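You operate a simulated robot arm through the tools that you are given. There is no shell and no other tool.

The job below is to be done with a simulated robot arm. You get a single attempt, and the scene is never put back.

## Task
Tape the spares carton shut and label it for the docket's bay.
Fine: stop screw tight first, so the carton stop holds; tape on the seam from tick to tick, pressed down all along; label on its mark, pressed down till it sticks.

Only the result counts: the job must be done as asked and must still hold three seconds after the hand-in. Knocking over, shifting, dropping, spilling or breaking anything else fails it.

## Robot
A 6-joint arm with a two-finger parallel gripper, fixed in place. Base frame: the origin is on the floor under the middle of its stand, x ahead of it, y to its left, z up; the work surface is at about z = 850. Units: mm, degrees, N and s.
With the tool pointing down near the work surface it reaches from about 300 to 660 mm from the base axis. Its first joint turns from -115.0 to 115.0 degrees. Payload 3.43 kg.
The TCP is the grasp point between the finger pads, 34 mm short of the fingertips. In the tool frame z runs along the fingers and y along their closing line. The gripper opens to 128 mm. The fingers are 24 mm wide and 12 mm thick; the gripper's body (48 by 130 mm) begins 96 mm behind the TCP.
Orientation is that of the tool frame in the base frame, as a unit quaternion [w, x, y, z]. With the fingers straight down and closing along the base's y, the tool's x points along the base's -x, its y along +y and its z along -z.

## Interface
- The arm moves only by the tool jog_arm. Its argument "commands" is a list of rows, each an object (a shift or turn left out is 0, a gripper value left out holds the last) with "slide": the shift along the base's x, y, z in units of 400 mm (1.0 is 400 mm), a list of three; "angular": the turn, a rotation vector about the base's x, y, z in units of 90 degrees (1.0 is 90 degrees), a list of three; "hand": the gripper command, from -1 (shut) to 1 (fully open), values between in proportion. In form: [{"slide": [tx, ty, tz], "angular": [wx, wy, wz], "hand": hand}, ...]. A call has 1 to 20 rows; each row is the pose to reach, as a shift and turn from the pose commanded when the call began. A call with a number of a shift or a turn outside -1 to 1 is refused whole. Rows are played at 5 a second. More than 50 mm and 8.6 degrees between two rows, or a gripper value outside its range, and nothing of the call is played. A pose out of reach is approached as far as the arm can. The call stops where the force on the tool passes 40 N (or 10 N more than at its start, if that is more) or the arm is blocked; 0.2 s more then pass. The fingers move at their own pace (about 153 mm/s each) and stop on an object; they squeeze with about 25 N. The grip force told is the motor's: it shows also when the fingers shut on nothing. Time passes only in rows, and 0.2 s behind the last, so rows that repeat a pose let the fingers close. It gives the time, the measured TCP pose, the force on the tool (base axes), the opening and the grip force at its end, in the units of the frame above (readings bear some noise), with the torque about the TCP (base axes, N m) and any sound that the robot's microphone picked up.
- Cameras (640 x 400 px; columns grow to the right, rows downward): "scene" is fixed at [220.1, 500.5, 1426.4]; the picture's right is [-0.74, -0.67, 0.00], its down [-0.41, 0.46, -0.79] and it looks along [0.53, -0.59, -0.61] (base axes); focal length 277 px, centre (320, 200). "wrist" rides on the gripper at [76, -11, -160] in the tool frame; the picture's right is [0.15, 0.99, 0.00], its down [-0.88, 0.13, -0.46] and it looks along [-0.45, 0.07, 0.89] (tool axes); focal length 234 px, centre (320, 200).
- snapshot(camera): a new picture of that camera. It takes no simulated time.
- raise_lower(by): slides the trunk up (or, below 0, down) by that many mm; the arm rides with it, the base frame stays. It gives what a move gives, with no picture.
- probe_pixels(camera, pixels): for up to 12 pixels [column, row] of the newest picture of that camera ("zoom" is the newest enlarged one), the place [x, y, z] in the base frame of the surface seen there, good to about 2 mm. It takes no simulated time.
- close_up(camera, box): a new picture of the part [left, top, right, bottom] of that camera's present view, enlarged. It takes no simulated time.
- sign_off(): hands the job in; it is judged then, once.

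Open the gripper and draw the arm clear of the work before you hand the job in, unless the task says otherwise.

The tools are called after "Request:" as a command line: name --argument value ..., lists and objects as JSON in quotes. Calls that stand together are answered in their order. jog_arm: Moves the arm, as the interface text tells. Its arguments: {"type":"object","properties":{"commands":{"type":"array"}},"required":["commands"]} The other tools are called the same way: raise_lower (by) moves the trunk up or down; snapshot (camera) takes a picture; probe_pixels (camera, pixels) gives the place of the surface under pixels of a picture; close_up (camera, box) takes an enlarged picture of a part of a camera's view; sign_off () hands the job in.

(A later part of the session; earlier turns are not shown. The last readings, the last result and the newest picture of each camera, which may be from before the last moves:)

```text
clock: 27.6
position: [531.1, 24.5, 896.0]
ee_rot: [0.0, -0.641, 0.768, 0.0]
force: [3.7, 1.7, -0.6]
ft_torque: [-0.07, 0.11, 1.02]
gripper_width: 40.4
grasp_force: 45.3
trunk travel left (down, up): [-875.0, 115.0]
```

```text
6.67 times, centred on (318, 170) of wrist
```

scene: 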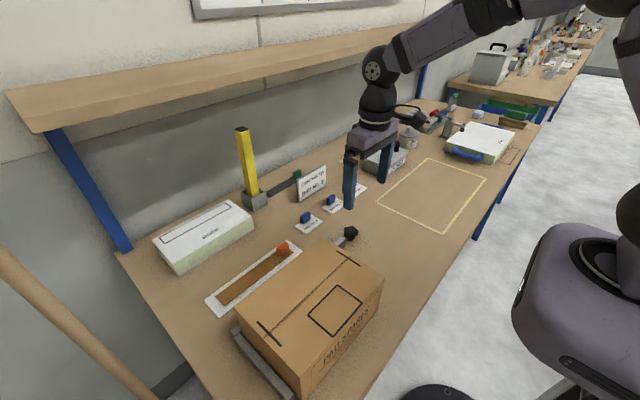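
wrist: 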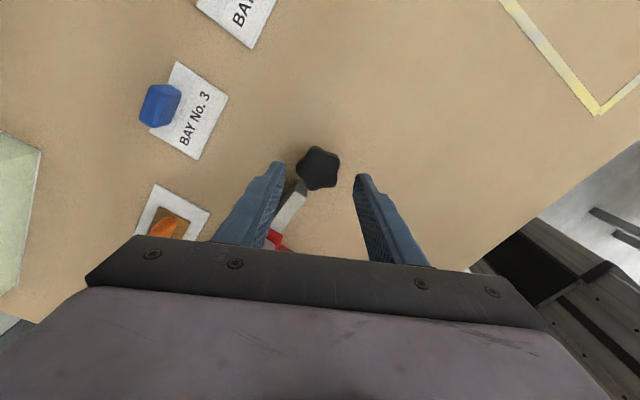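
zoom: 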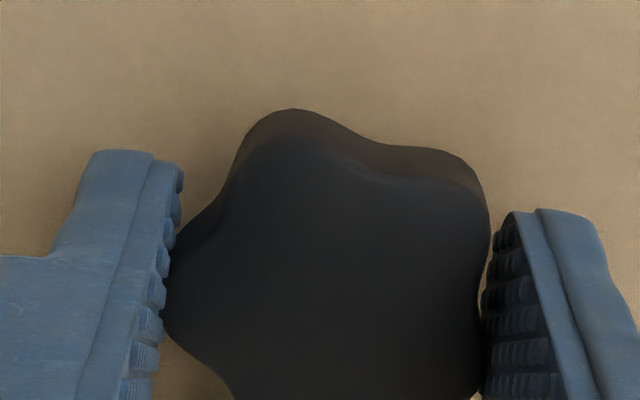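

A 5° turn from an aligned grip immediately gives 1.02 N·m with no knob motion, so the screw is tight. I open, lift away, and inspect the stop again.

Request:
jog_arm --commands '[{"hand": -0.1}, {"hand": -0.06}, {"slide": [0, 0, 0.05], "hand": 0}, {"slide": [0, 0, 0.12], "hand": 0.3}, {"slide": [0, 0, 0.22], "hand": 1}, {"slide": [0, 0, 0.32], "hand": 1}, {"slide": [0, 0, 0.42], "hand": 1}, {"slide": [0, 0, 0.42], "hand": 1}]'

Request:
snapshot --camera "wrist"

Request:
close_up --camera "wrist" --box '[256, 100, 384, 180]'

Request:
snapshot --camera "scene"

```text
clock: 29.4
position: [530.0, 23.7, 1065.8]
ee_rot: [-0.001, -0.64, 0.768, 0.001]
force: [0.3, 0.0, 0.0]
ft_torque: [0.0, 0.02, 0.0]
gripper_width: 127.9
grasp_force: 0.1
trunk travel left (down, up): [-875.0, 115.0]
```

```text
taken
```

wrist: 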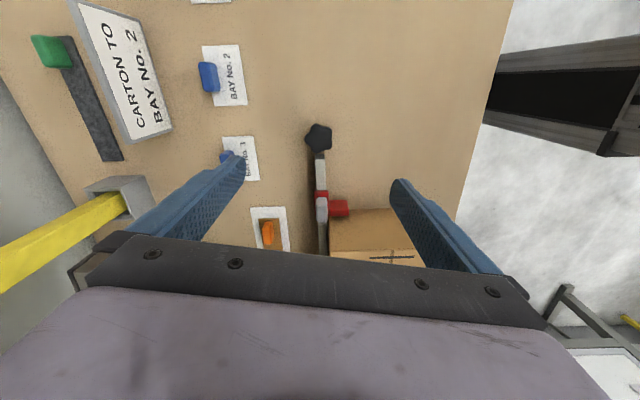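

```text
5.00 times, centred on (320, 140) of wrist
```

zoom: 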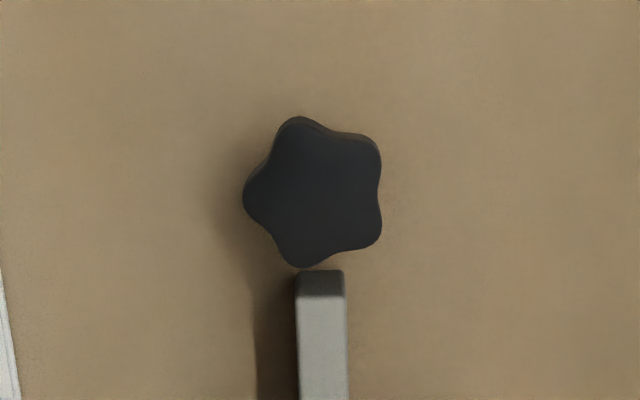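

```text
taken
```

scene: 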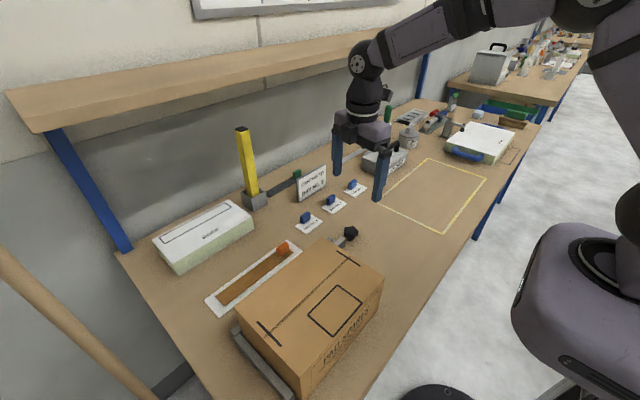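

The knob has turned and stays put. I check whether the slider and carton moved by probing them.

Request:
close_up --camera "wrist" --box '[296, 175, 376, 225]'

Request:
probe_pixels --camera "zoom" --pixels '[[200, 140], [210, 180], [200, 300], [330, 220], [350, 250], [320, 310], [440, 330], [260, 250], [420, 300], [395, 330], [180, 120], [210, 340]]'

```text
8.00 times, centred on (336, 200) of wrist
```

zoom: 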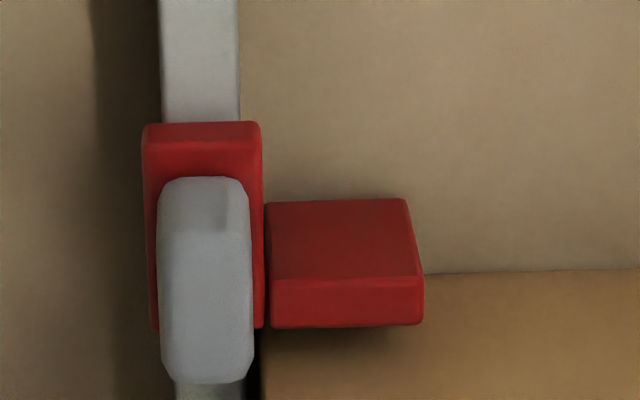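

```text
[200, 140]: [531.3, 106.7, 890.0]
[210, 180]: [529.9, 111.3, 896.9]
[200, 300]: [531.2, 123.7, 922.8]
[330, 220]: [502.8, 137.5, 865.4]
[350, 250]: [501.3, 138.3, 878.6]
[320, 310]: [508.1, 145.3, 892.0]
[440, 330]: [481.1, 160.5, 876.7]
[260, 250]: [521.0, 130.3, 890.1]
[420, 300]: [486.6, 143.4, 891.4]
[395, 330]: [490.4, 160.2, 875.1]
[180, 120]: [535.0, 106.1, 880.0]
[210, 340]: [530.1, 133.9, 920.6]
```

The slider has not moved (pad y≈138–147, carton face y≈160). To judge where its green mark really ends, I go look down the slot between pad and carton from the robot side.

Request:
jog_arm --commands '[{"slide": [-0.03, 0.03, 0], "angular": [0, 0, -0.08]}, {"slide": [-0.06, 0.06, 0], "angular": [0, 0, -0.16]}, {"slide": [-0.09, 0.1, 0], "angular": [0, 0, -0.24]}, {"slide": [-0.12, 0.13, 0], "angular": [0, 0, -0.32]}, {"slide": [-0.15, 0.17, 0], "angular": [0, 0, -0.4]}, {"slide": [-0.18, 0.2, 0], "angular": [0, 0, -0.48]}, {"slide": [-0.21, 0.24, 0], "angular": [0, 0, -0.56]}, {"slide": [-0.24, 0.27, 0], "angular": [0, 0, -0.64]}, {"slide": [-0.27, 0.31, 0], "angular": [0, 0, -0.72]}, {"slide": [-0.3, 0.34, 0], "angular": [0, 0, -0.8]}, {"slide": [-0.31, 0.35, 0], "angular": [0, 0, -0.884]}, {"slide": [-0.31, 0.35, 0], "angular": [0, 0, -0.884]}]'

Request:
snapshot --camera "wrist"

```text
clock: 32.0
position: [406.6, 165.4, 1065.0]
ee_rot: [0.0, 0.0, 1.0, 0.0]
force: [-0.2, 0.0, -0.3]
ft_torque: [0.01, -0.02, 0.03]
gripper_width: 128.1
grasp_force: 0.1
trunk travel left (down, up): [-875.0, 115.0]
```

```text
taken
```

wrist: 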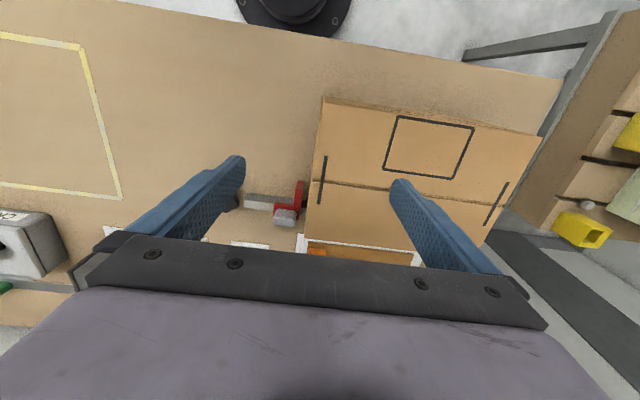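

The stop is at (292,205). I enlarge around the slot between red pad and carton.

Request:
close_up --camera "wrist" --box '[276, 175, 324, 225]'

Request:
close_up --camera "wrist" --box '[288, 190, 320, 210]'

Request:
close_up --camera "wrist" --box '[300, 85, 560, 247]'

```text
8.00 times, centred on (300, 200) of wrist
```

zoom: 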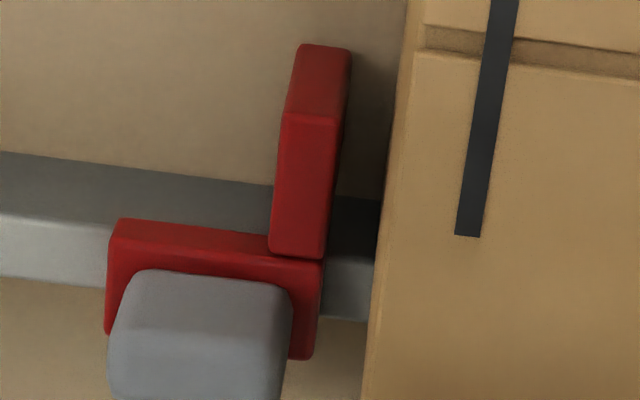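

```text
16.00 times, centred on (304, 200) of wrist
```

zoom: 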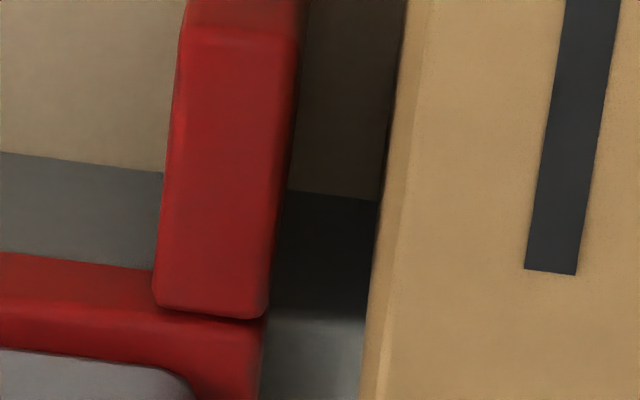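

```text
2.46 times, centred on (430, 166) of wrist
```

zoom: 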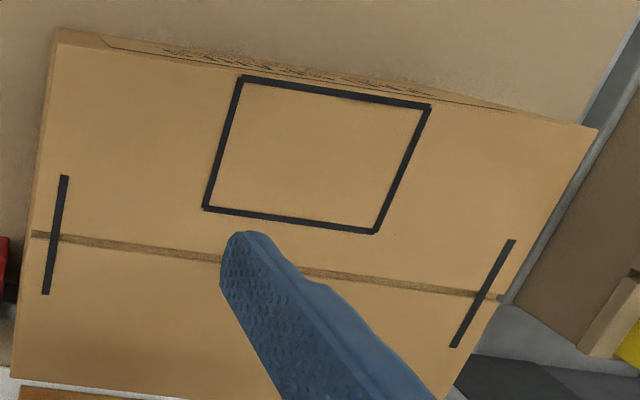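

No green shows in the slot or to the left from here, so the mark lies wholly behind the pad: the stop is on its mark and the screw is tight. Next I move over toward the tape card for a close view.

Request:
jog_arm --commands '[{"slide": [0.1, 0.05, 0.03]}, {"slide": [0.19, 0.1, 0.05]}, {"slide": [0.28, 0.16, 0.05]}, {"slide": [0.37, 0.22, 0.05]}, {"slide": [0.37, 0.27, 0.05]}, {"slide": [0.37, 0.27, 0.05]}]'

Request:
snapshot --camera "wrist"

```text
clock: 33.4
position: [555.2, 273.8, 1084.5]
ee_rot: [-0.001, -0.001, 1.0, 0.0]
force: [-0.7, 0.3, 0.4]
ft_torque: [0.07, 0.0, 0.03]
gripper_width: 128.1
grasp_force: 0.1
trunk travel left (down, up): [-875.0, 115.0]
```

```text
taken
```

wrist: 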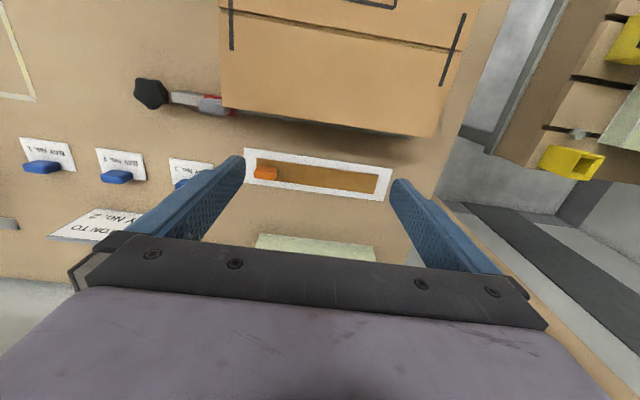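

The tape card is in view at (245–392, 150–200) with the orange tab at (266,173). I enlarge and probe its corners, the tape's edges and the seam.

Request:
close_up --camera "wrist" --box '[236, 130, 396, 230]'

Request:
probe_pixels --camera "zoom" --pixels '[[50, 75], [165, 145], [85, 180], [75, 140], [170, 190], [80, 200], [545, 245], [560, 180], [300, 160], [300, 210], [120, 160], [120, 185]]'

Request:
close_up --camera "wrist" --box '[246, 155, 294, 190]'

Request:
probe_pixels --camera "zoom" --pixels '[[130, 120], [130, 200], [380, 160], [370, 250], [130, 300], [370, 300], [250, 200], [250, 260], [100, 60], [110, 240], [380, 300], [500, 200]]'

```text
4.00 times, centred on (316, 180) of wrist
```

zoom: 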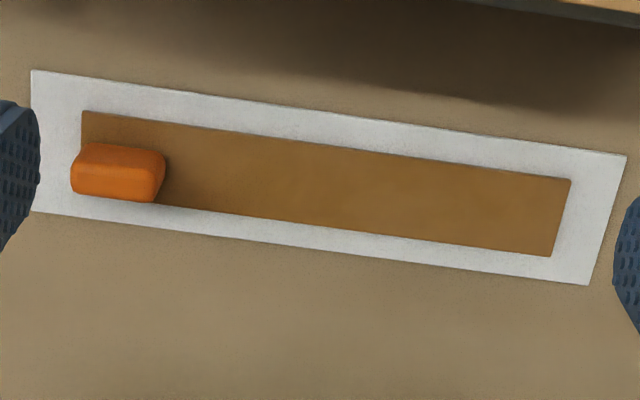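

```text
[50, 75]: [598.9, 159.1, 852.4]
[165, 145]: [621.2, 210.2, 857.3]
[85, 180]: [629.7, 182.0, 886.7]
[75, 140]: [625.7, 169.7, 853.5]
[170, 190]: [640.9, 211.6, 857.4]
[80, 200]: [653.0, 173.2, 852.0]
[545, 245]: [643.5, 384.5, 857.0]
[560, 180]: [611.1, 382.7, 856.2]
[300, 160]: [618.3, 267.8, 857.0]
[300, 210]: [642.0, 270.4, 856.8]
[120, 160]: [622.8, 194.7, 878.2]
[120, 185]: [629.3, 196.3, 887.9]
```

```text
11.43 times, centred on (270, 172) of wrist
```

zoom: 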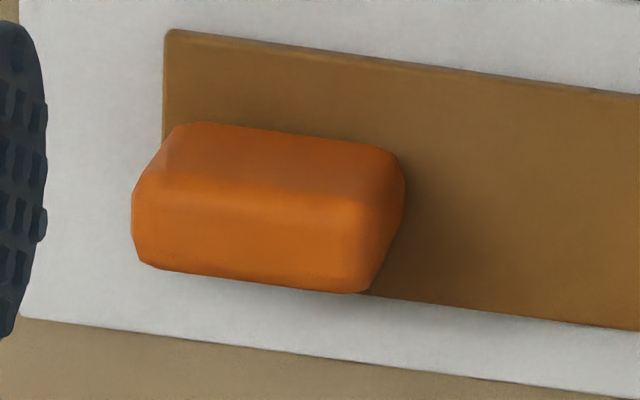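

```text
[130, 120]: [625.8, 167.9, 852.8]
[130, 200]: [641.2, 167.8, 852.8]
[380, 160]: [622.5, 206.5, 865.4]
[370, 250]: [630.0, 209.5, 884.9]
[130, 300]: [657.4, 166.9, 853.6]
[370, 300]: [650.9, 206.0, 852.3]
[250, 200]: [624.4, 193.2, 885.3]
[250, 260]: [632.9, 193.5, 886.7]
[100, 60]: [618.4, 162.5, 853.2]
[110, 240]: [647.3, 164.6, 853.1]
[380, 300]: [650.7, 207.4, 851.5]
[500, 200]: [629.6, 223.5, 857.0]
```

Tape: strip top z≈857, about x 608–648, y 172–388, with tab centre ≈(629,194), 14 mm thick in x and rising to z≈887. Before gripping I want an exact view of the seam and ticks, so I rise centrally over the carton.

Request:
jog_arm --commands '[{"slide": [-0.05, 0, 0.1]}, {"slide": [-0.1, 0, 0.2]}, {"slide": [-0.16, 0, 0.3]}, {"slide": [-0.25, 0.01, 0.36]}, {"slide": [-0.34, 0.015, 0.4]}, {"slide": [-0.38, 0.015, 0.4]}, {"slide": [-0.38, 0.015, 0.4]}]'

Request:
snapshot --camera "wrist"

Request:
close_up --camera "wrist" --box '[230, 90, 406, 200]'

```text
clock: 35.0
position: [402.5, 277.9, 1242.7]
ee_rot: [-0.001, 0.0, 1.0, 0.0]
force: [-0.9, 0.2, 1.1]
ft_torque: [0.0, 0.01, 0.03]
gripper_width: 128.1
grasp_force: 0.0
trunk travel left (down, up): [-875.0, 115.0]
```

```text
taken
```

wrist: 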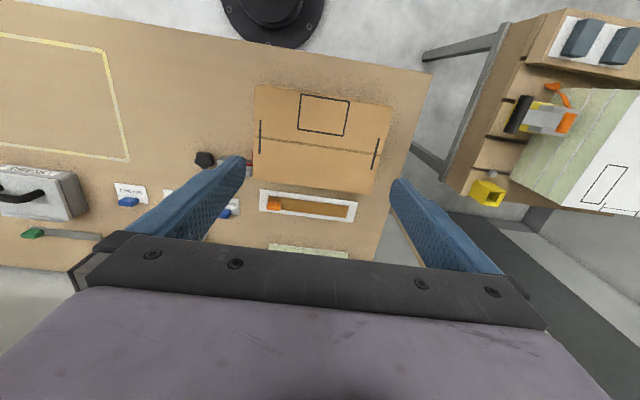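

```text
3.64 times, centred on (318, 145) of wrist
```

zoom: 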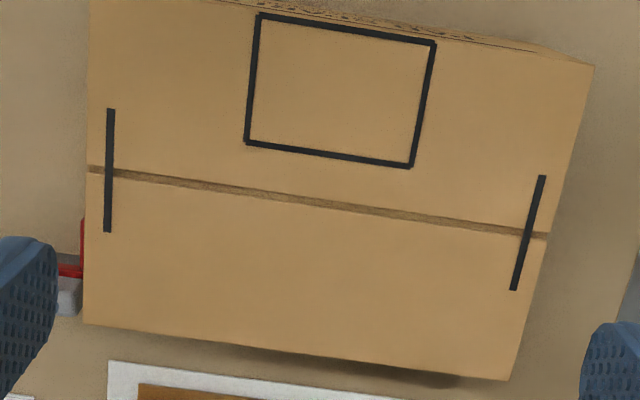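

The whole carton top is visible now. I enlarge the two tick areas and the label frame and probe them.

Request:
close_up --camera "wrist" --box '[246, 110, 294, 160]'

Request:
probe_pixels --camera "wrist" --pixels '[[260.5, 120], [260.5, 137], [260, 153], [255, 137], [275, 139.5], [300, 143], [325, 147], [350, 151], [370, 153.5], [378.5, 139], [375.5, 153], [371.5, 169]]'

Request:
close_up --camera "wrist" --box '[352, 125, 400, 175]'

Request:
close_up --camera "wrist" --box '[286, 85, 366, 145]'

```text
8.00 times, centred on (270, 135) of wrist
```

zoom: 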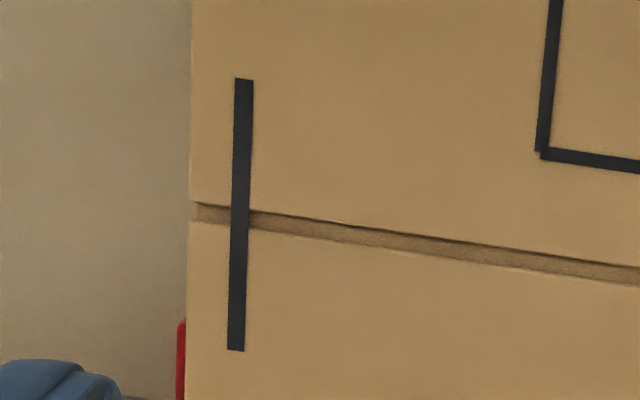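

```text
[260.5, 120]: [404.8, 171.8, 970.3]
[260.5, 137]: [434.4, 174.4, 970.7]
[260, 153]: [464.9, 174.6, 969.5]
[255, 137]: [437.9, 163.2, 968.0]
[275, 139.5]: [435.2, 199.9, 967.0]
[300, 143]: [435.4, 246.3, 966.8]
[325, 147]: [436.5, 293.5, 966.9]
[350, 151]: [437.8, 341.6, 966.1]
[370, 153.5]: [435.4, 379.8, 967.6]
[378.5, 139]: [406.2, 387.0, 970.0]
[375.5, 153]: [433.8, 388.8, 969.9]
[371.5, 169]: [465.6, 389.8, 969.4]
```

```text
8.00 times, centred on (376, 150) of wrist
```

zoom: 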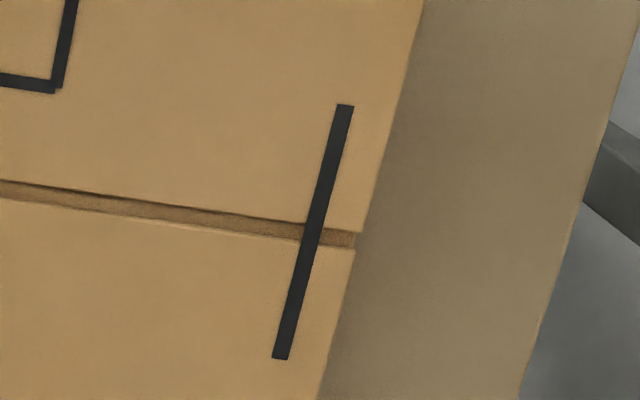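

```text
6.67 times, centred on (326, 115) of wrist
```

zoom: 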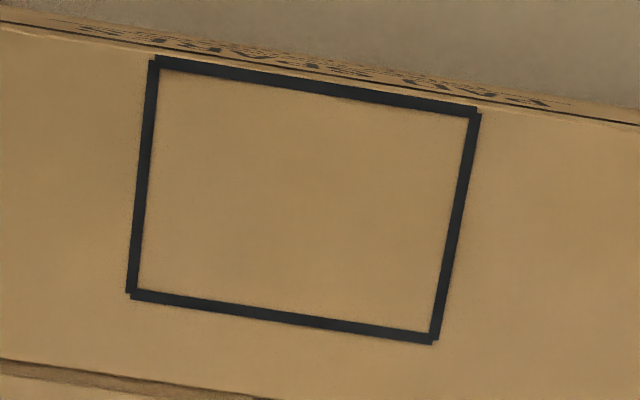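

Seam runs at x≈436, parallel to y, with ticks at y≈173.5 and y≈388.5. I probe the label frame corners in this zoom (frame lines at (155,62),(478,112),(435,340),(130,293)).

Request:
probe_pixels --camera "zoom" --pixels '[[155, 64], [475, 113], [435, 338], [132, 294], [315, 88], [285, 316], [144, 180], [455, 225], [300, 200]]'

Request:
close_up --camera "wrist" --box '[256, 185, 360, 225]'

Request:
probe_pixels --camera "zoom" --pixels '[[60, 125], [90, 80], [80, 110], [300, 100], [300, 150], [300, 185], [560, 140], [580, 110], [590, 180], [70, 75], [200, 90], [200, 160]]'

```text
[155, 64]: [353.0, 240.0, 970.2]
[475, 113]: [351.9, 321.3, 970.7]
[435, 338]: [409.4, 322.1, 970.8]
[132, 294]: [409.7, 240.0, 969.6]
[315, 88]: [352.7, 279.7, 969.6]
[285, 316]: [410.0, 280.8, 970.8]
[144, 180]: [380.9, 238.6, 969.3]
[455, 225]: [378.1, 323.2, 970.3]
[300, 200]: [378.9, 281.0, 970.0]
```

```text
6.15 times, centred on (308, 205) of wrist
```

zoom: 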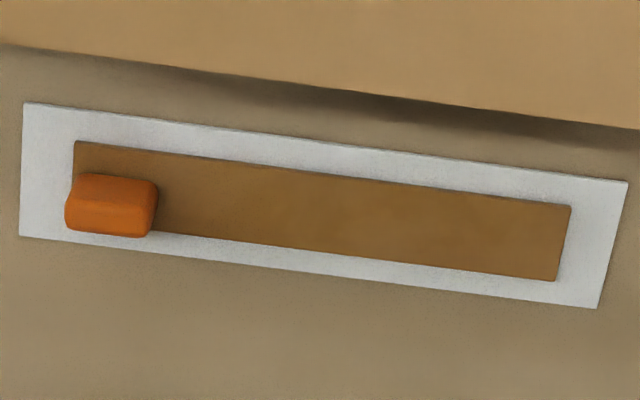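

```text
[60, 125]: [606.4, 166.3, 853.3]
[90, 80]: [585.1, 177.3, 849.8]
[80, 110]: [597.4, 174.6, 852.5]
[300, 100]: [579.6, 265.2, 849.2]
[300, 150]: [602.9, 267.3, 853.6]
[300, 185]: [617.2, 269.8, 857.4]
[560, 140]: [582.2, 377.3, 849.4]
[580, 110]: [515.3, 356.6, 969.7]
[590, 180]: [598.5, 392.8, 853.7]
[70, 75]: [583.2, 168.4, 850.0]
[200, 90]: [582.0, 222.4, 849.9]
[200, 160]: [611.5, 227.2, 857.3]
```

Frame spans x≈353–410, y≈240–322 (centre ≈(381,281)). Now I probe the tape's edge points just inside its outline (corners near (78,144), (567,208), (555,278)).

Request:
probe_pixels --camera "zoom" --pixels '[[77, 145], [76, 165], [568, 209], [562, 250], [556, 278], [320, 174], [310, 250], [200, 158], [190, 234], [450, 191], [440, 266], [158, 232]]'

Request:
probe_pixels --camera "wrist" --pixels '[[268, 208], [275, 208], [280, 209], [270, 214], [281, 217], [268, 222]]'

```text
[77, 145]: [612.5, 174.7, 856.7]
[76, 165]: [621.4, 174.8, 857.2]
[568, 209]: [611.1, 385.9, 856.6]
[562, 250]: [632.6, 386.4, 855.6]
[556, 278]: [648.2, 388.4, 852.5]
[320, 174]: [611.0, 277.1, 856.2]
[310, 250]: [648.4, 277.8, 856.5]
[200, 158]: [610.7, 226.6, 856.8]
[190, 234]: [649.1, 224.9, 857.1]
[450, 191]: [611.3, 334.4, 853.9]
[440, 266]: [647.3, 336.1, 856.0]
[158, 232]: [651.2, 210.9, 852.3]
```

```text
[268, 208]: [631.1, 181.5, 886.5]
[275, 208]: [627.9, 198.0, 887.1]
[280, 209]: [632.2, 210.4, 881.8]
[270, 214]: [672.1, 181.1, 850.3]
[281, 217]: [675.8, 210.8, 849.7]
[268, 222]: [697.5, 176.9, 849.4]
```

Tape spans x≈610–649, y≈174–388, so it needs just a shift of about −194 in x and a lift. I check obstacles near the tape: shelf front edge, green box, and yellow post.

Request:
probe_pixels --camera "scene" --pixels '[[130, 118], [300, 84], [400, 58], [40, 130], [180, 272], [250, 222], [165, 245], [225, 205], [255, 200], [248, 190], [242, 131], [320, 170]]'

Request:
close_up --camera "scene" --box '[200, 225, 328, 305]'

```text
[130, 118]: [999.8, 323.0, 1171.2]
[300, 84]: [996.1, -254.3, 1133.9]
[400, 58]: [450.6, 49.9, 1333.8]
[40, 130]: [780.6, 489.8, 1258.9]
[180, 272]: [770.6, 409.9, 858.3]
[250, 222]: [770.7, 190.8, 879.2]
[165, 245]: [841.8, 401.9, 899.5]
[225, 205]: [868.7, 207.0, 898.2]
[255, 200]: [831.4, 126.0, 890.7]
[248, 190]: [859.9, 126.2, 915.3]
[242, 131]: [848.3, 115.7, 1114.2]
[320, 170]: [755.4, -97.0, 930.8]
```

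```text
5.00 times, centred on (264, 265) of scene
```

zoom: 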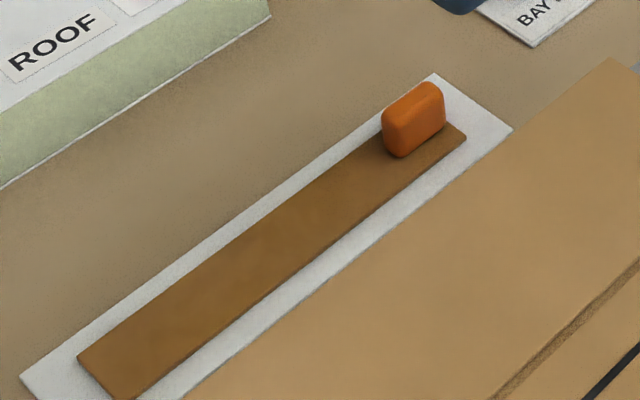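

Everything behind the tape is at x≥755, well clear. I move out and down to above the orange tab with a 70 mm opening.

Request:
jog_arm --commands '[{"slide": [0.09, -0.02, -0.05], "hand": 0.1}, {"slide": [0.18, -0.04, -0.12], "hand": 0.1}, {"slide": [0.26, -0.06, -0.2], "hand": 0.1}, {"slide": [0.33, -0.09, -0.28], "hand": 0.1}, {"slide": [0.4, -0.12, -0.35], "hand": 0.1}, {"slide": [0.46, -0.15, -0.42], "hand": 0.1}, {"slide": [0.51, -0.18, -0.5], "hand": 0.1}, {"slide": [0.55, -0.2, -0.58], "hand": 0.1}, {"slide": [0.567, -0.2085, -0.66], "hand": 0.1}, {"slide": [0.567, -0.2085, -0.72], "hand": 0.1}, {"slide": [0.567, -0.2085, -0.72], "hand": 0.1}]'

Request:
snapshot --camera "wrist"

Request:
snapshot --camera "scene"

```text
clock: 37.4
position: [629.2, 195.3, 957.0]
ee_rot: [0.0, -0.001, 1.0, 0.0]
force: [-0.6, 0.5, 0.4]
ft_torque: [0.01, 0.03, -0.01]
gripper_width: 70.4
grasp_force: 0.0
trunk travel left (down, up): [-875.0, 115.0]
```

```text
taken
```

wrist: 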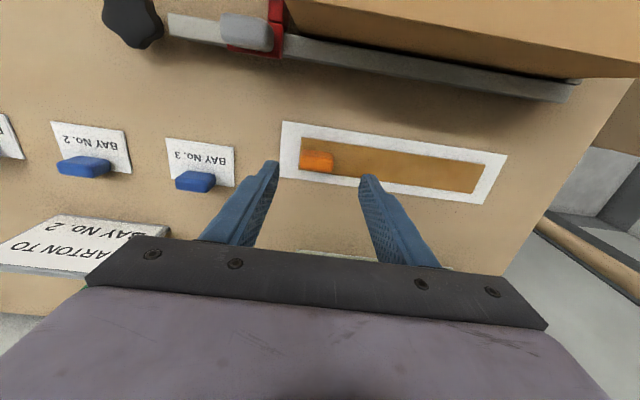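

```text
taken
```

scene: 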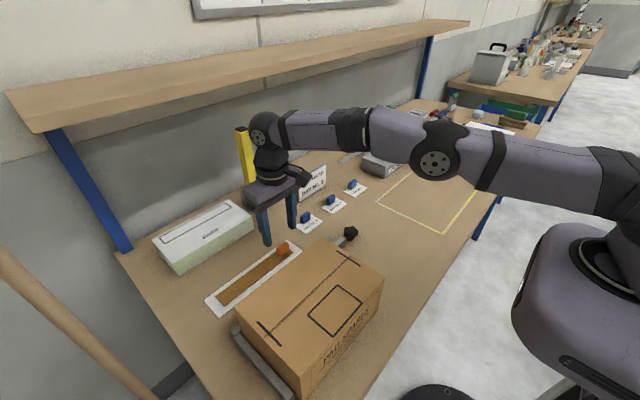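

The tab is at (317,162), midway between the fingers. I descend to TCP z≈905 and check closely before closing.

Request:
jog_arm --commands '[{"slide": [0, -0.002, -0.06], "hand": 0.1}, {"slide": [0, -0.002, -0.13], "hand": 0.1}, {"slide": [0, -0.002, -0.13], "hand": 0.1}]'

Request:
snapshot --camera "wrist"

Request:
close_up --camera "scene" --box '[216, 210, 344, 290]'

```text
clock: 38.2
position: [627.5, 195.3, 905.1]
ee_rot: [-0.001, -0.001, 1.0, 0.0]
force: [0.0, 0.2, -0.1]
ft_torque: [-0.02, -0.01, 0.01]
gripper_width: 70.3
grasp_force: 0.0
trunk travel left (down, up): [-875.0, 115.0]
```

```text
taken
```

wrist: 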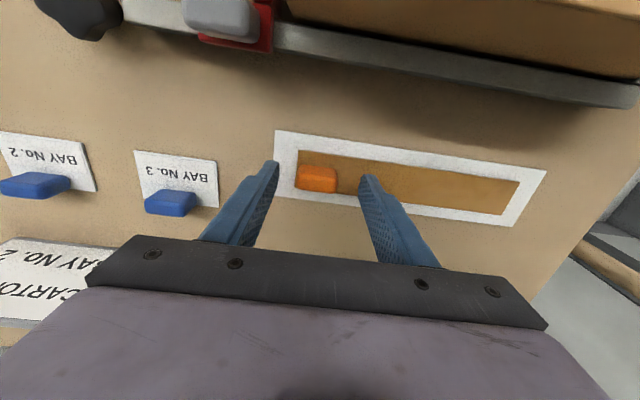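

```text
5.00 times, centred on (280, 250) of scene
```

zoom: 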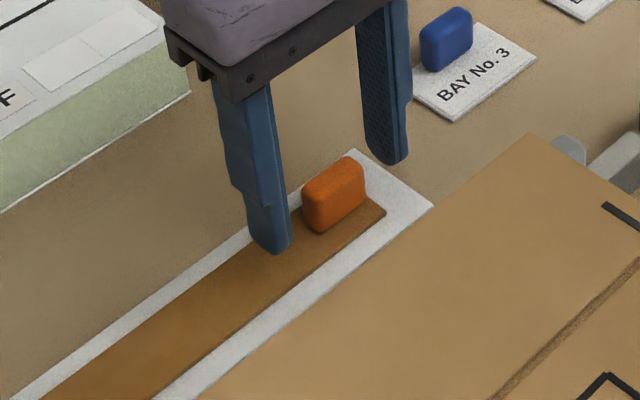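

The tab sits between the fingers at (317,180). I enlarge to check its x alignment with the fingertips.

Request:
close_up --camera "wrist" --box '[266, 145, 378, 215]'

Request:
probe_pixels --camera "zoom" --pixels '[[190, 140], [190, 180], [190, 210], [190, 240], [290, 150], [290, 200], [390, 200], [395, 240], [300, 235], [300, 260], [280, 175], [350, 260]]'

```text
5.71 times, centred on (322, 180) of wrist
```

zoom: 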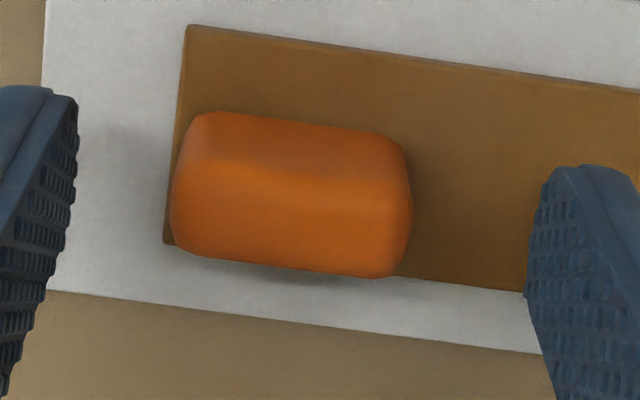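

```text
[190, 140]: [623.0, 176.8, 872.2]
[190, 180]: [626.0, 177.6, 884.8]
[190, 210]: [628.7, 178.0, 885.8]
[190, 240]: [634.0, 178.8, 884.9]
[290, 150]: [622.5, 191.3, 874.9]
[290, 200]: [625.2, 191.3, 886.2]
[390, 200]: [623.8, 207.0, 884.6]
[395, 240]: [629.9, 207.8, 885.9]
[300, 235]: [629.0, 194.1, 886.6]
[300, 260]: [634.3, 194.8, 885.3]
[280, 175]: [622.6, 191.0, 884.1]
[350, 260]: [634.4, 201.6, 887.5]
```

The tab spans x≈622.5–636.5, y≈175–210. I nudge to (629.3,192.5), lower to z≈895 and close on it.

Request:
jog_arm --commands '[{"slide": [0.004, -0.006, -0.012], "hand": 0.1}, {"slide": [0.004, -0.006, -0.025], "hand": 0.1}, {"slide": [0.004, -0.006, -0.025], "hand": -0.4}, {"slide": [0.004, -0.006, -0.025], "hand": -1}, {"slide": [0.004, -0.006, -0.025], "hand": -1}, {"slide": [0.004, -0.006, -0.025], "hand": -1}]'

Request:
snapshot --camera "wrist"

Request:
close_up --camera "scene" --box '[216, 210, 344, 290]'

```text
clock: 39.6
position: [630.2, 192.0, 894.1]
ee_rot: [0.001, 0.0, 1.0, 0.0]
force: [0.7, -0.3, -0.5]
ft_torque: [0.0, 0.0, -0.06]
gripper_width: 35.1
grasp_force: 25.5
trunk travel left (down, up): [-875.0, 115.0]
```

```text
taken
```

wrist: 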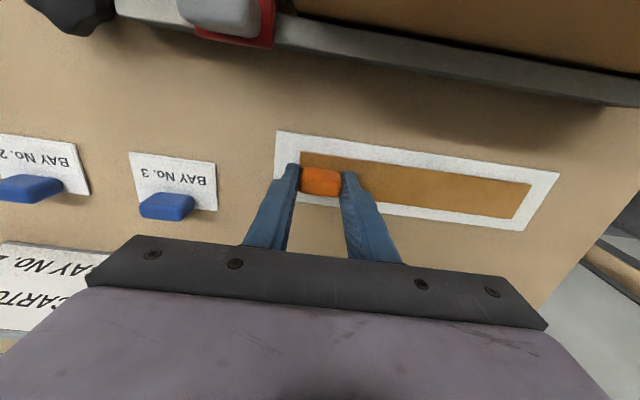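

```text
5.00 times, centred on (280, 250) of scene
```

zoom: 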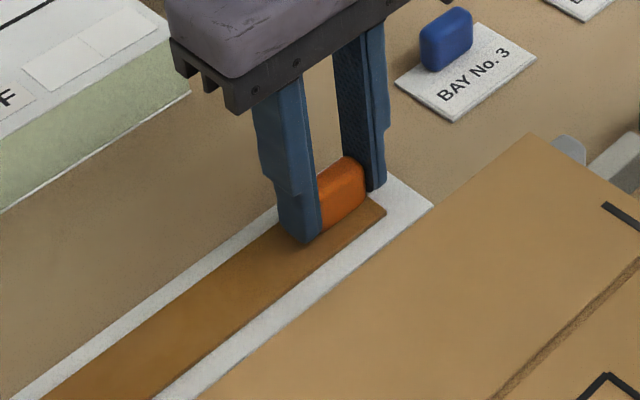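

The tab is held (35.1 mm, 25 N). I lift 10 mm slowly and look at whether the strip comes along level.

Request:
jog_arm --commands '[{"slide": [0, 0, 0.005], "hand": -1}, {"slide": [0, 0, 0.01], "hand": -1}, {"slide": [0, 0, 0.02], "hand": -1}, {"slide": [0, 0, 0.03], "hand": -1}, {"slide": [0, 0, 0.03], "hand": -1}]'

Request:
snapshot --camera "wrist"

Request:
close_up --camera "scene" --box '[196, 210, 340, 300]'

```text
clock: 40.8
position: [631.6, 193.2, 906.0]
ee_rot: [0.0, -0.001, 1.0, 0.0]
force: [-0.3, 0.4, -0.6]
ft_torque: [-0.03, -0.01, 0.02]
gripper_width: 35.3
grasp_force: 25.3
trunk travel left (down, up): [-875.0, 115.0]
```

```text
taken
```

wrist: 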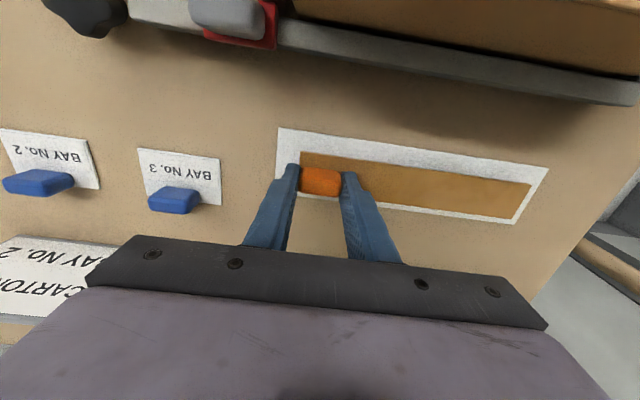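

```text
4.44 times, centred on (268, 255) of scene
```

zoom: 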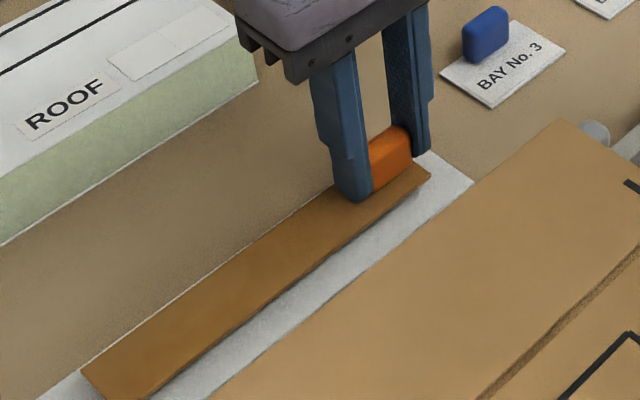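

The strip comes up rigid and level with the gripper. I raise to z≈1050 and carry it straight back in −x to over the seam.

Request:
jog_arm --commands '[{"slide": [0, 0, 0.06], "hand": -1}, {"slide": [0, 0, 0.14], "hand": -1}, {"slide": [0, 0, 0.22], "hand": -1}, {"slide": [0, 0, 0.3], "hand": -1}, {"slide": [-0.01, 0, 0.36], "hand": -1}, {"slide": [-0.08, 0, 0.36], "hand": -1}, {"slide": [-0.16, 0, 0.36], "hand": -1}, {"slide": [-0.24, 0, 0.36], "hand": -1}, {"slide": [-0.32, 0, 0.36], "hand": -1}, {"slide": [-0.4, 0, 0.36], "hand": -1}, {"slide": [-0.46, 0, 0.36], "hand": -1}, {"slide": [-0.485, 0, 0.36], "hand": -1}, {"slide": [-0.485, 0, 0.36], "hand": -1}, {"slide": [-0.485, 0, 0.36], "hand": -1}]'

Request:
snapshot --camera "wrist"

Request:
snapshot --camera "scene"

```text
clock: 43.8
position: [437.7, 192.4, 1050.6]
ee_rot: [0.0, -0.001, 1.0, 0.0]
force: [0.4, -0.3, 0.5]
ft_torque: [0.01, -0.01, -0.01]
gripper_width: 0.0
grasp_force: 25.2
out of reach, approached as far as the arm can: row 4, 5
trunk travel left (down, up): [-875.0, 115.0]
```

```text
taken
```

wrist: 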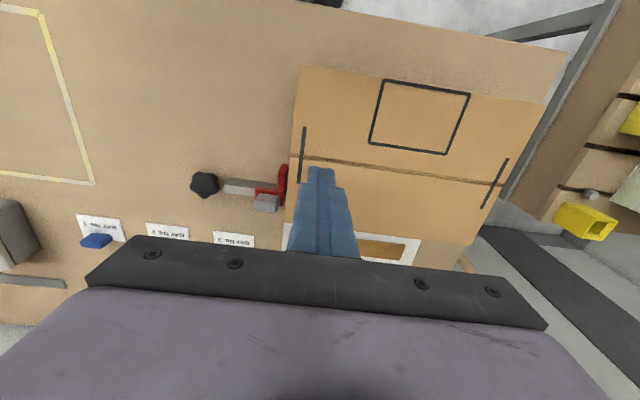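

```text
taken
```

scene: 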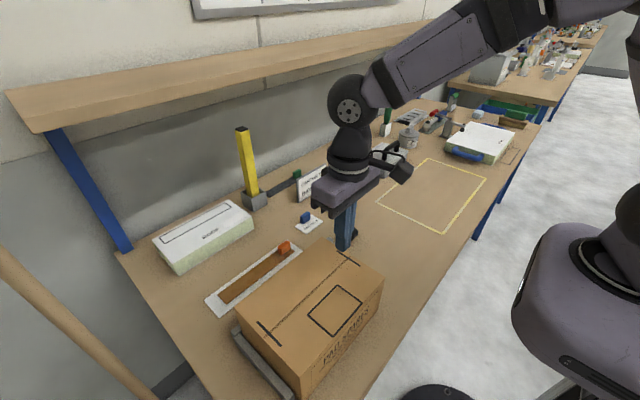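

The fingers shut on nothing (width 0.0): the strip slipped off when the path ran out of reach at rows 4–5, and it appears to lie back on its card at scene (255,275). I look closely at how it lies.

Request:
close_up --camera "scene" --box '[196, 220, 340, 310]'

Request:
close_up --camera "scene" --box '[256, 230, 316, 268]'

```text
4.44 times, centred on (268, 265) of scene
```

zoom: 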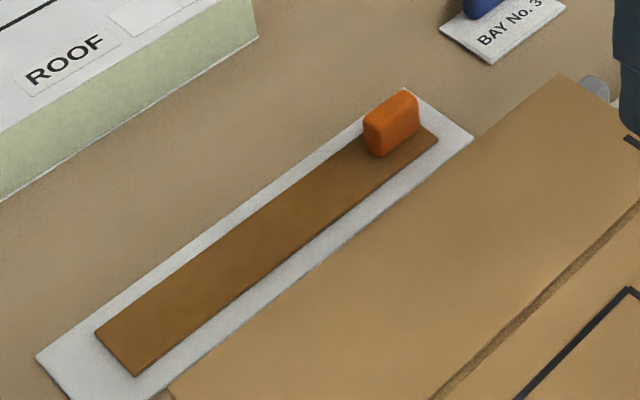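

```text
10.53 times, centred on (286, 249) of scene
```

zoom: 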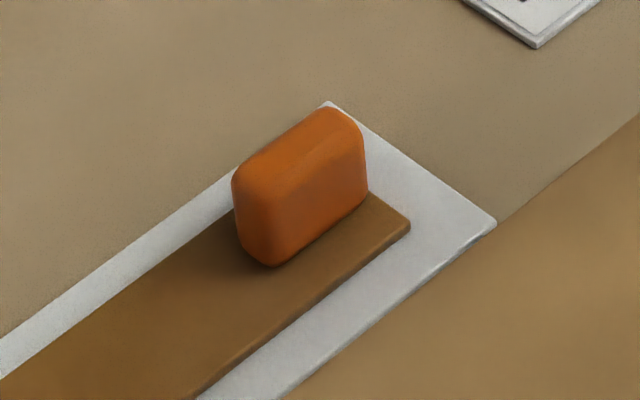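

The strip lies flat on its card with the tab upright, so it dropped straight back. I open the gripper and go back over it, to measure its pose afresh.

Request:
jog_arm --commands '[{"slide": [0.08, 0.0, 0.02], "hand": 0.1}, {"slide": [0.18, 0.0, 0.02], "hand": 0.1}, {"slide": [0.28, 0.0, 0.0], "hand": 0.1}, {"slide": [0.36, 0.0, -0.06], "hand": 0.1}, {"slide": [0.42, 0.0, -0.14], "hand": 0.1}, {"slide": [0.46, 0.0, -0.22], "hand": 0.1}, {"slide": [0.48, 0.0, -0.26], "hand": 0.1}, {"slide": [0.48, 0.0, -0.26], "hand": 0.1}]'

Request:
snapshot --camera "wrist"

Request:
close_up --camera "wrist" --box '[270, 110, 520, 210]'

```text
clock: 45.6
position: [628.0, 192.5, 946.5]
ee_rot: [-0.001, -0.001, 1.0, 0.001]
force: [0.2, 0.2, 0.9]
ft_torque: [0.0, 0.01, -0.01]
gripper_width: 70.2
grasp_force: 0.1
trunk travel left (down, up): [-875.0, 115.0]
```

```text
taken
```

wrist: 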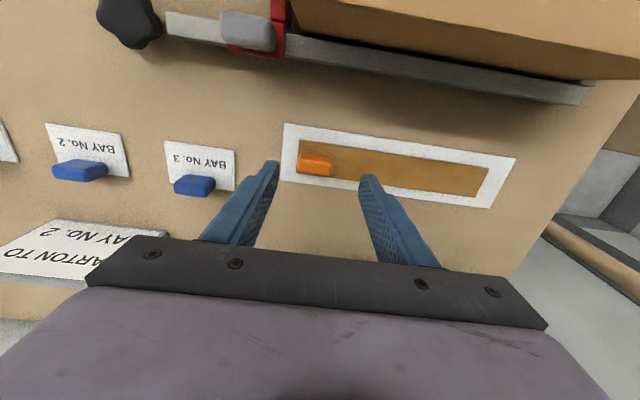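

```text
2.56 times, centred on (395, 160) of wrist
```

zoom: 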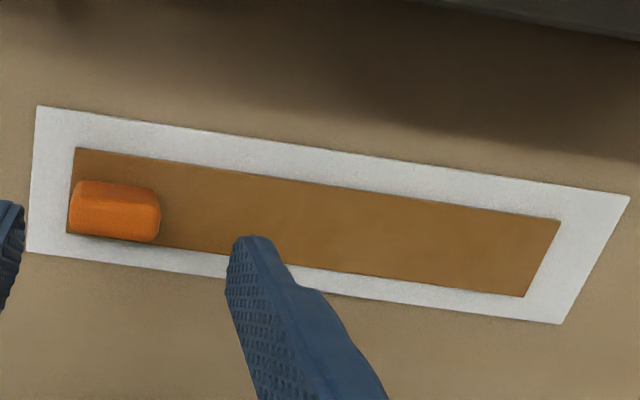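

The strip lies flat and nearly centred on the card. I probe its edges and the tab for the new pose.

Request:
probe_pixels --camera "zoom" --pixels '[[78, 151], [76, 170], [200, 168], [320, 185], [440, 201], [556, 220], [542, 255], [522, 293], [420, 280], [330, 268], [180, 242], [72, 228]]'

Request:
close_up --camera "wrist" --box '[280, 135, 352, 180]'

Request:
probe_pixels --camera "zoom" --pixels '[[160, 220], [160, 270], [160, 310], [300, 170], [300, 220], [300, 260], [300, 310], [440, 230], [440, 290], [455, 270], [155, 250], [300, 330]]'

```text
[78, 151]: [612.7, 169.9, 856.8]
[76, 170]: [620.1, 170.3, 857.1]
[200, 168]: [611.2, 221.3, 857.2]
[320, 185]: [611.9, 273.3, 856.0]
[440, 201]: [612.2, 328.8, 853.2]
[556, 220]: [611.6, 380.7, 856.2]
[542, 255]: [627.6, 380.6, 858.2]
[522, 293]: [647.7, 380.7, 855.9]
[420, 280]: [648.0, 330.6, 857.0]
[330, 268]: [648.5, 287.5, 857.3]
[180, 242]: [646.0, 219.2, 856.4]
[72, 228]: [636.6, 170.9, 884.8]
```

```text
8.89 times, centred on (316, 158) of wrist
```

zoom: 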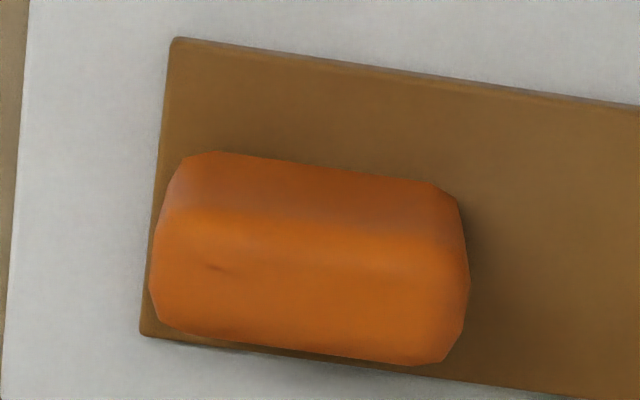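

```text
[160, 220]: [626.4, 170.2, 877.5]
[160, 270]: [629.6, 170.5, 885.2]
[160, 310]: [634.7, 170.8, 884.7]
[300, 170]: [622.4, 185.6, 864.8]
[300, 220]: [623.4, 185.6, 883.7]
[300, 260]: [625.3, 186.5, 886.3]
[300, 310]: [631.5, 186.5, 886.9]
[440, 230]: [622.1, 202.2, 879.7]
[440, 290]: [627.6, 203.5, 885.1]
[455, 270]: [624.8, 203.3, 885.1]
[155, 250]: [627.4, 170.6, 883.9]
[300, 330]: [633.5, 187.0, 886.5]
```

The strip shifted about −6 mm in y (now y≈169.5–382.5, tab centre ≈(629.5,187.5)), otherwise flat. I re-grip the tab at that spot.

Request:
jog_arm --commands '[{"slide": [0.002, -0.0125, -0.05], "hand": 0.1}, {"slide": [0.003, -0.0125, -0.1], "hand": 0.1}, {"slide": [0.004, -0.0125, -0.134], "hand": 0.1}, {"slide": [0.004, -0.0125, -0.134], "hand": 0.1}, {"slide": [0.004, -0.0125, -0.134], "hand": -0.4}, {"slide": [0.004, -0.0125, -0.134], "hand": -1}, {"slide": [0.004, -0.0125, -0.134], "hand": -1}, {"slide": [0.004, -0.0125, -0.134], "hand": -1}]'

Request:
close_up --camera "wrist" --box '[266, 145, 378, 215]'

Request:
close_up --camera "scene" --box '[256, 225, 320, 265]'

```text
clock: 47.4
position: [630.7, 187.0, 893.0]
ee_rot: [0.0, -0.001, 1.0, -0.001]
force: [-0.3, -0.7, -0.2]
ft_torque: [0.0, -0.06, -0.03]
gripper_width: 35.0
grasp_force: 25.0
trunk travel left (down, up): [-875.0, 115.0]
```

```text
5.71 times, centred on (322, 180) of wrist
```

zoom: 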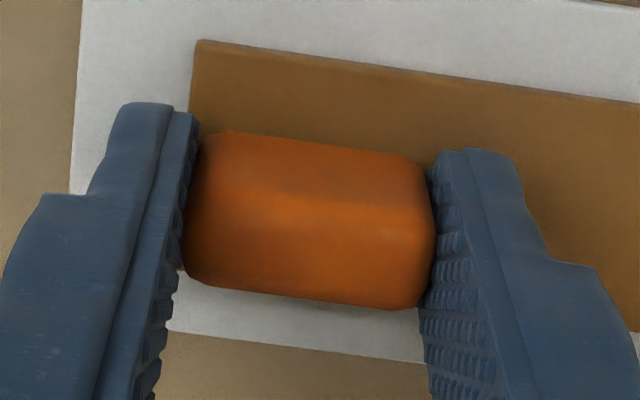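

```text
10.00 times, centred on (288, 245) of scene
```

zoom: 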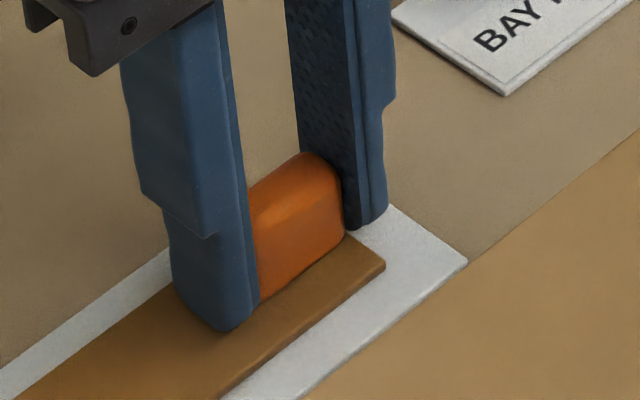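

The grip covers the tab's full height at 35 mm. I lift gently 24 mm in 6 mm steps and check before going on.

Request:
jog_arm --commands '[{"slide": [0, 0, 0.01], "hand": -1}, {"slide": [0, 0, 0.02], "hand": -1}, {"slide": [0, 0, 0.035], "hand": -1}, {"slide": [0, 0, 0.05], "hand": -1}, {"slide": [0, 0, 0.06], "hand": -1}, {"slide": [0, 0, 0.06], "hand": -1}]'

Request:
close_up --camera "scene" --box '[196, 200, 340, 290]'

Request:
close_up --camera "wrist" --box '[266, 135, 378, 205]'

```text
clock: 48.8
position: [630.9, 187.1, 917.4]
ee_rot: [0.0, 0.0, 1.0, 0.0]
force: [0.0, -0.1, -0.6]
ft_torque: [-0.05, -0.01, 0.02]
gripper_width: 35.0
grasp_force: 25.7
trunk travel left (down, up): [-875.0, 115.0]
```

```text
4.44 times, centred on (268, 245) of scene
```

zoom: 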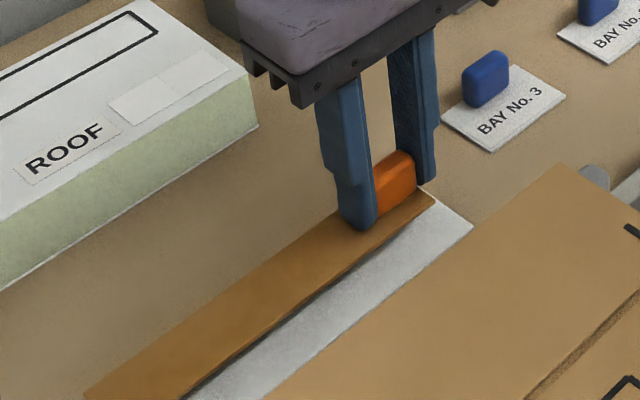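

```text
5.71 times, centred on (322, 170) of wrist
```

zoom: 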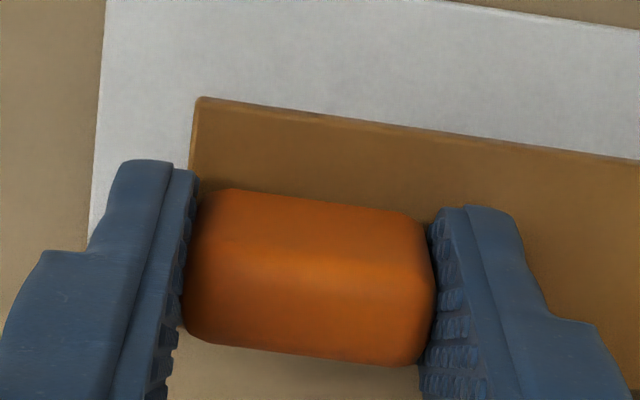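

Still firmly held and level. I move diagonally back and up, staying inside reach, in ~14 mm steps.

Request:
jog_arm --commands '[{"slide": [-0.02, 0, 0.02], "hand": -1}, {"slide": [-0.045, 0, 0.05], "hand": -1}, {"slide": [-0.07, 0, 0.08], "hand": -1}, {"slide": [-0.095, 0, 0.11], "hand": -1}, {"slide": [-0.12, 0, 0.14], "hand": -1}, {"slide": [-0.145, 0, 0.17], "hand": -1}, {"slide": [-0.165, 0, 0.2], "hand": -1}, {"slide": [-0.175, 0, 0.225], "hand": -1}, {"slide": [-0.175, 0, 0.225], "hand": -1}]'

Request:
snapshot --camera "scene"

Request:
snapshot --camera "wrist"

```text
clock: 50.8
position: [559.7, 187.6, 1007.1]
ee_rot: [0.0, 0.0, 1.0, 0.0]
force: [-0.8, -0.2, -0.7]
ft_torque: [-0.05, 0.01, 0.02]
gripper_width: 35.2
grasp_force: 24.9
trunk travel left (down, up): [-875.0, 115.0]
```

```text
taken
```

scene: 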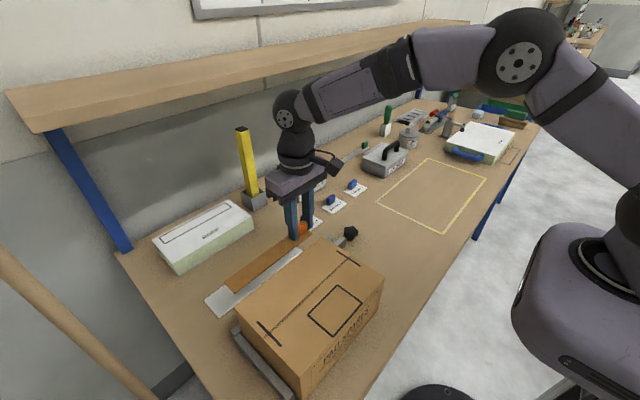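

```text
taken
```

wrist: 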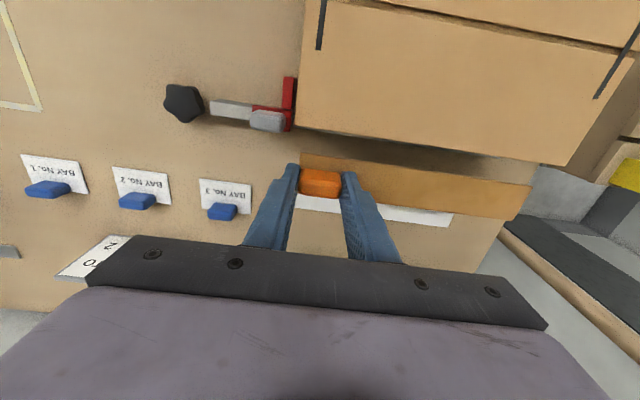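

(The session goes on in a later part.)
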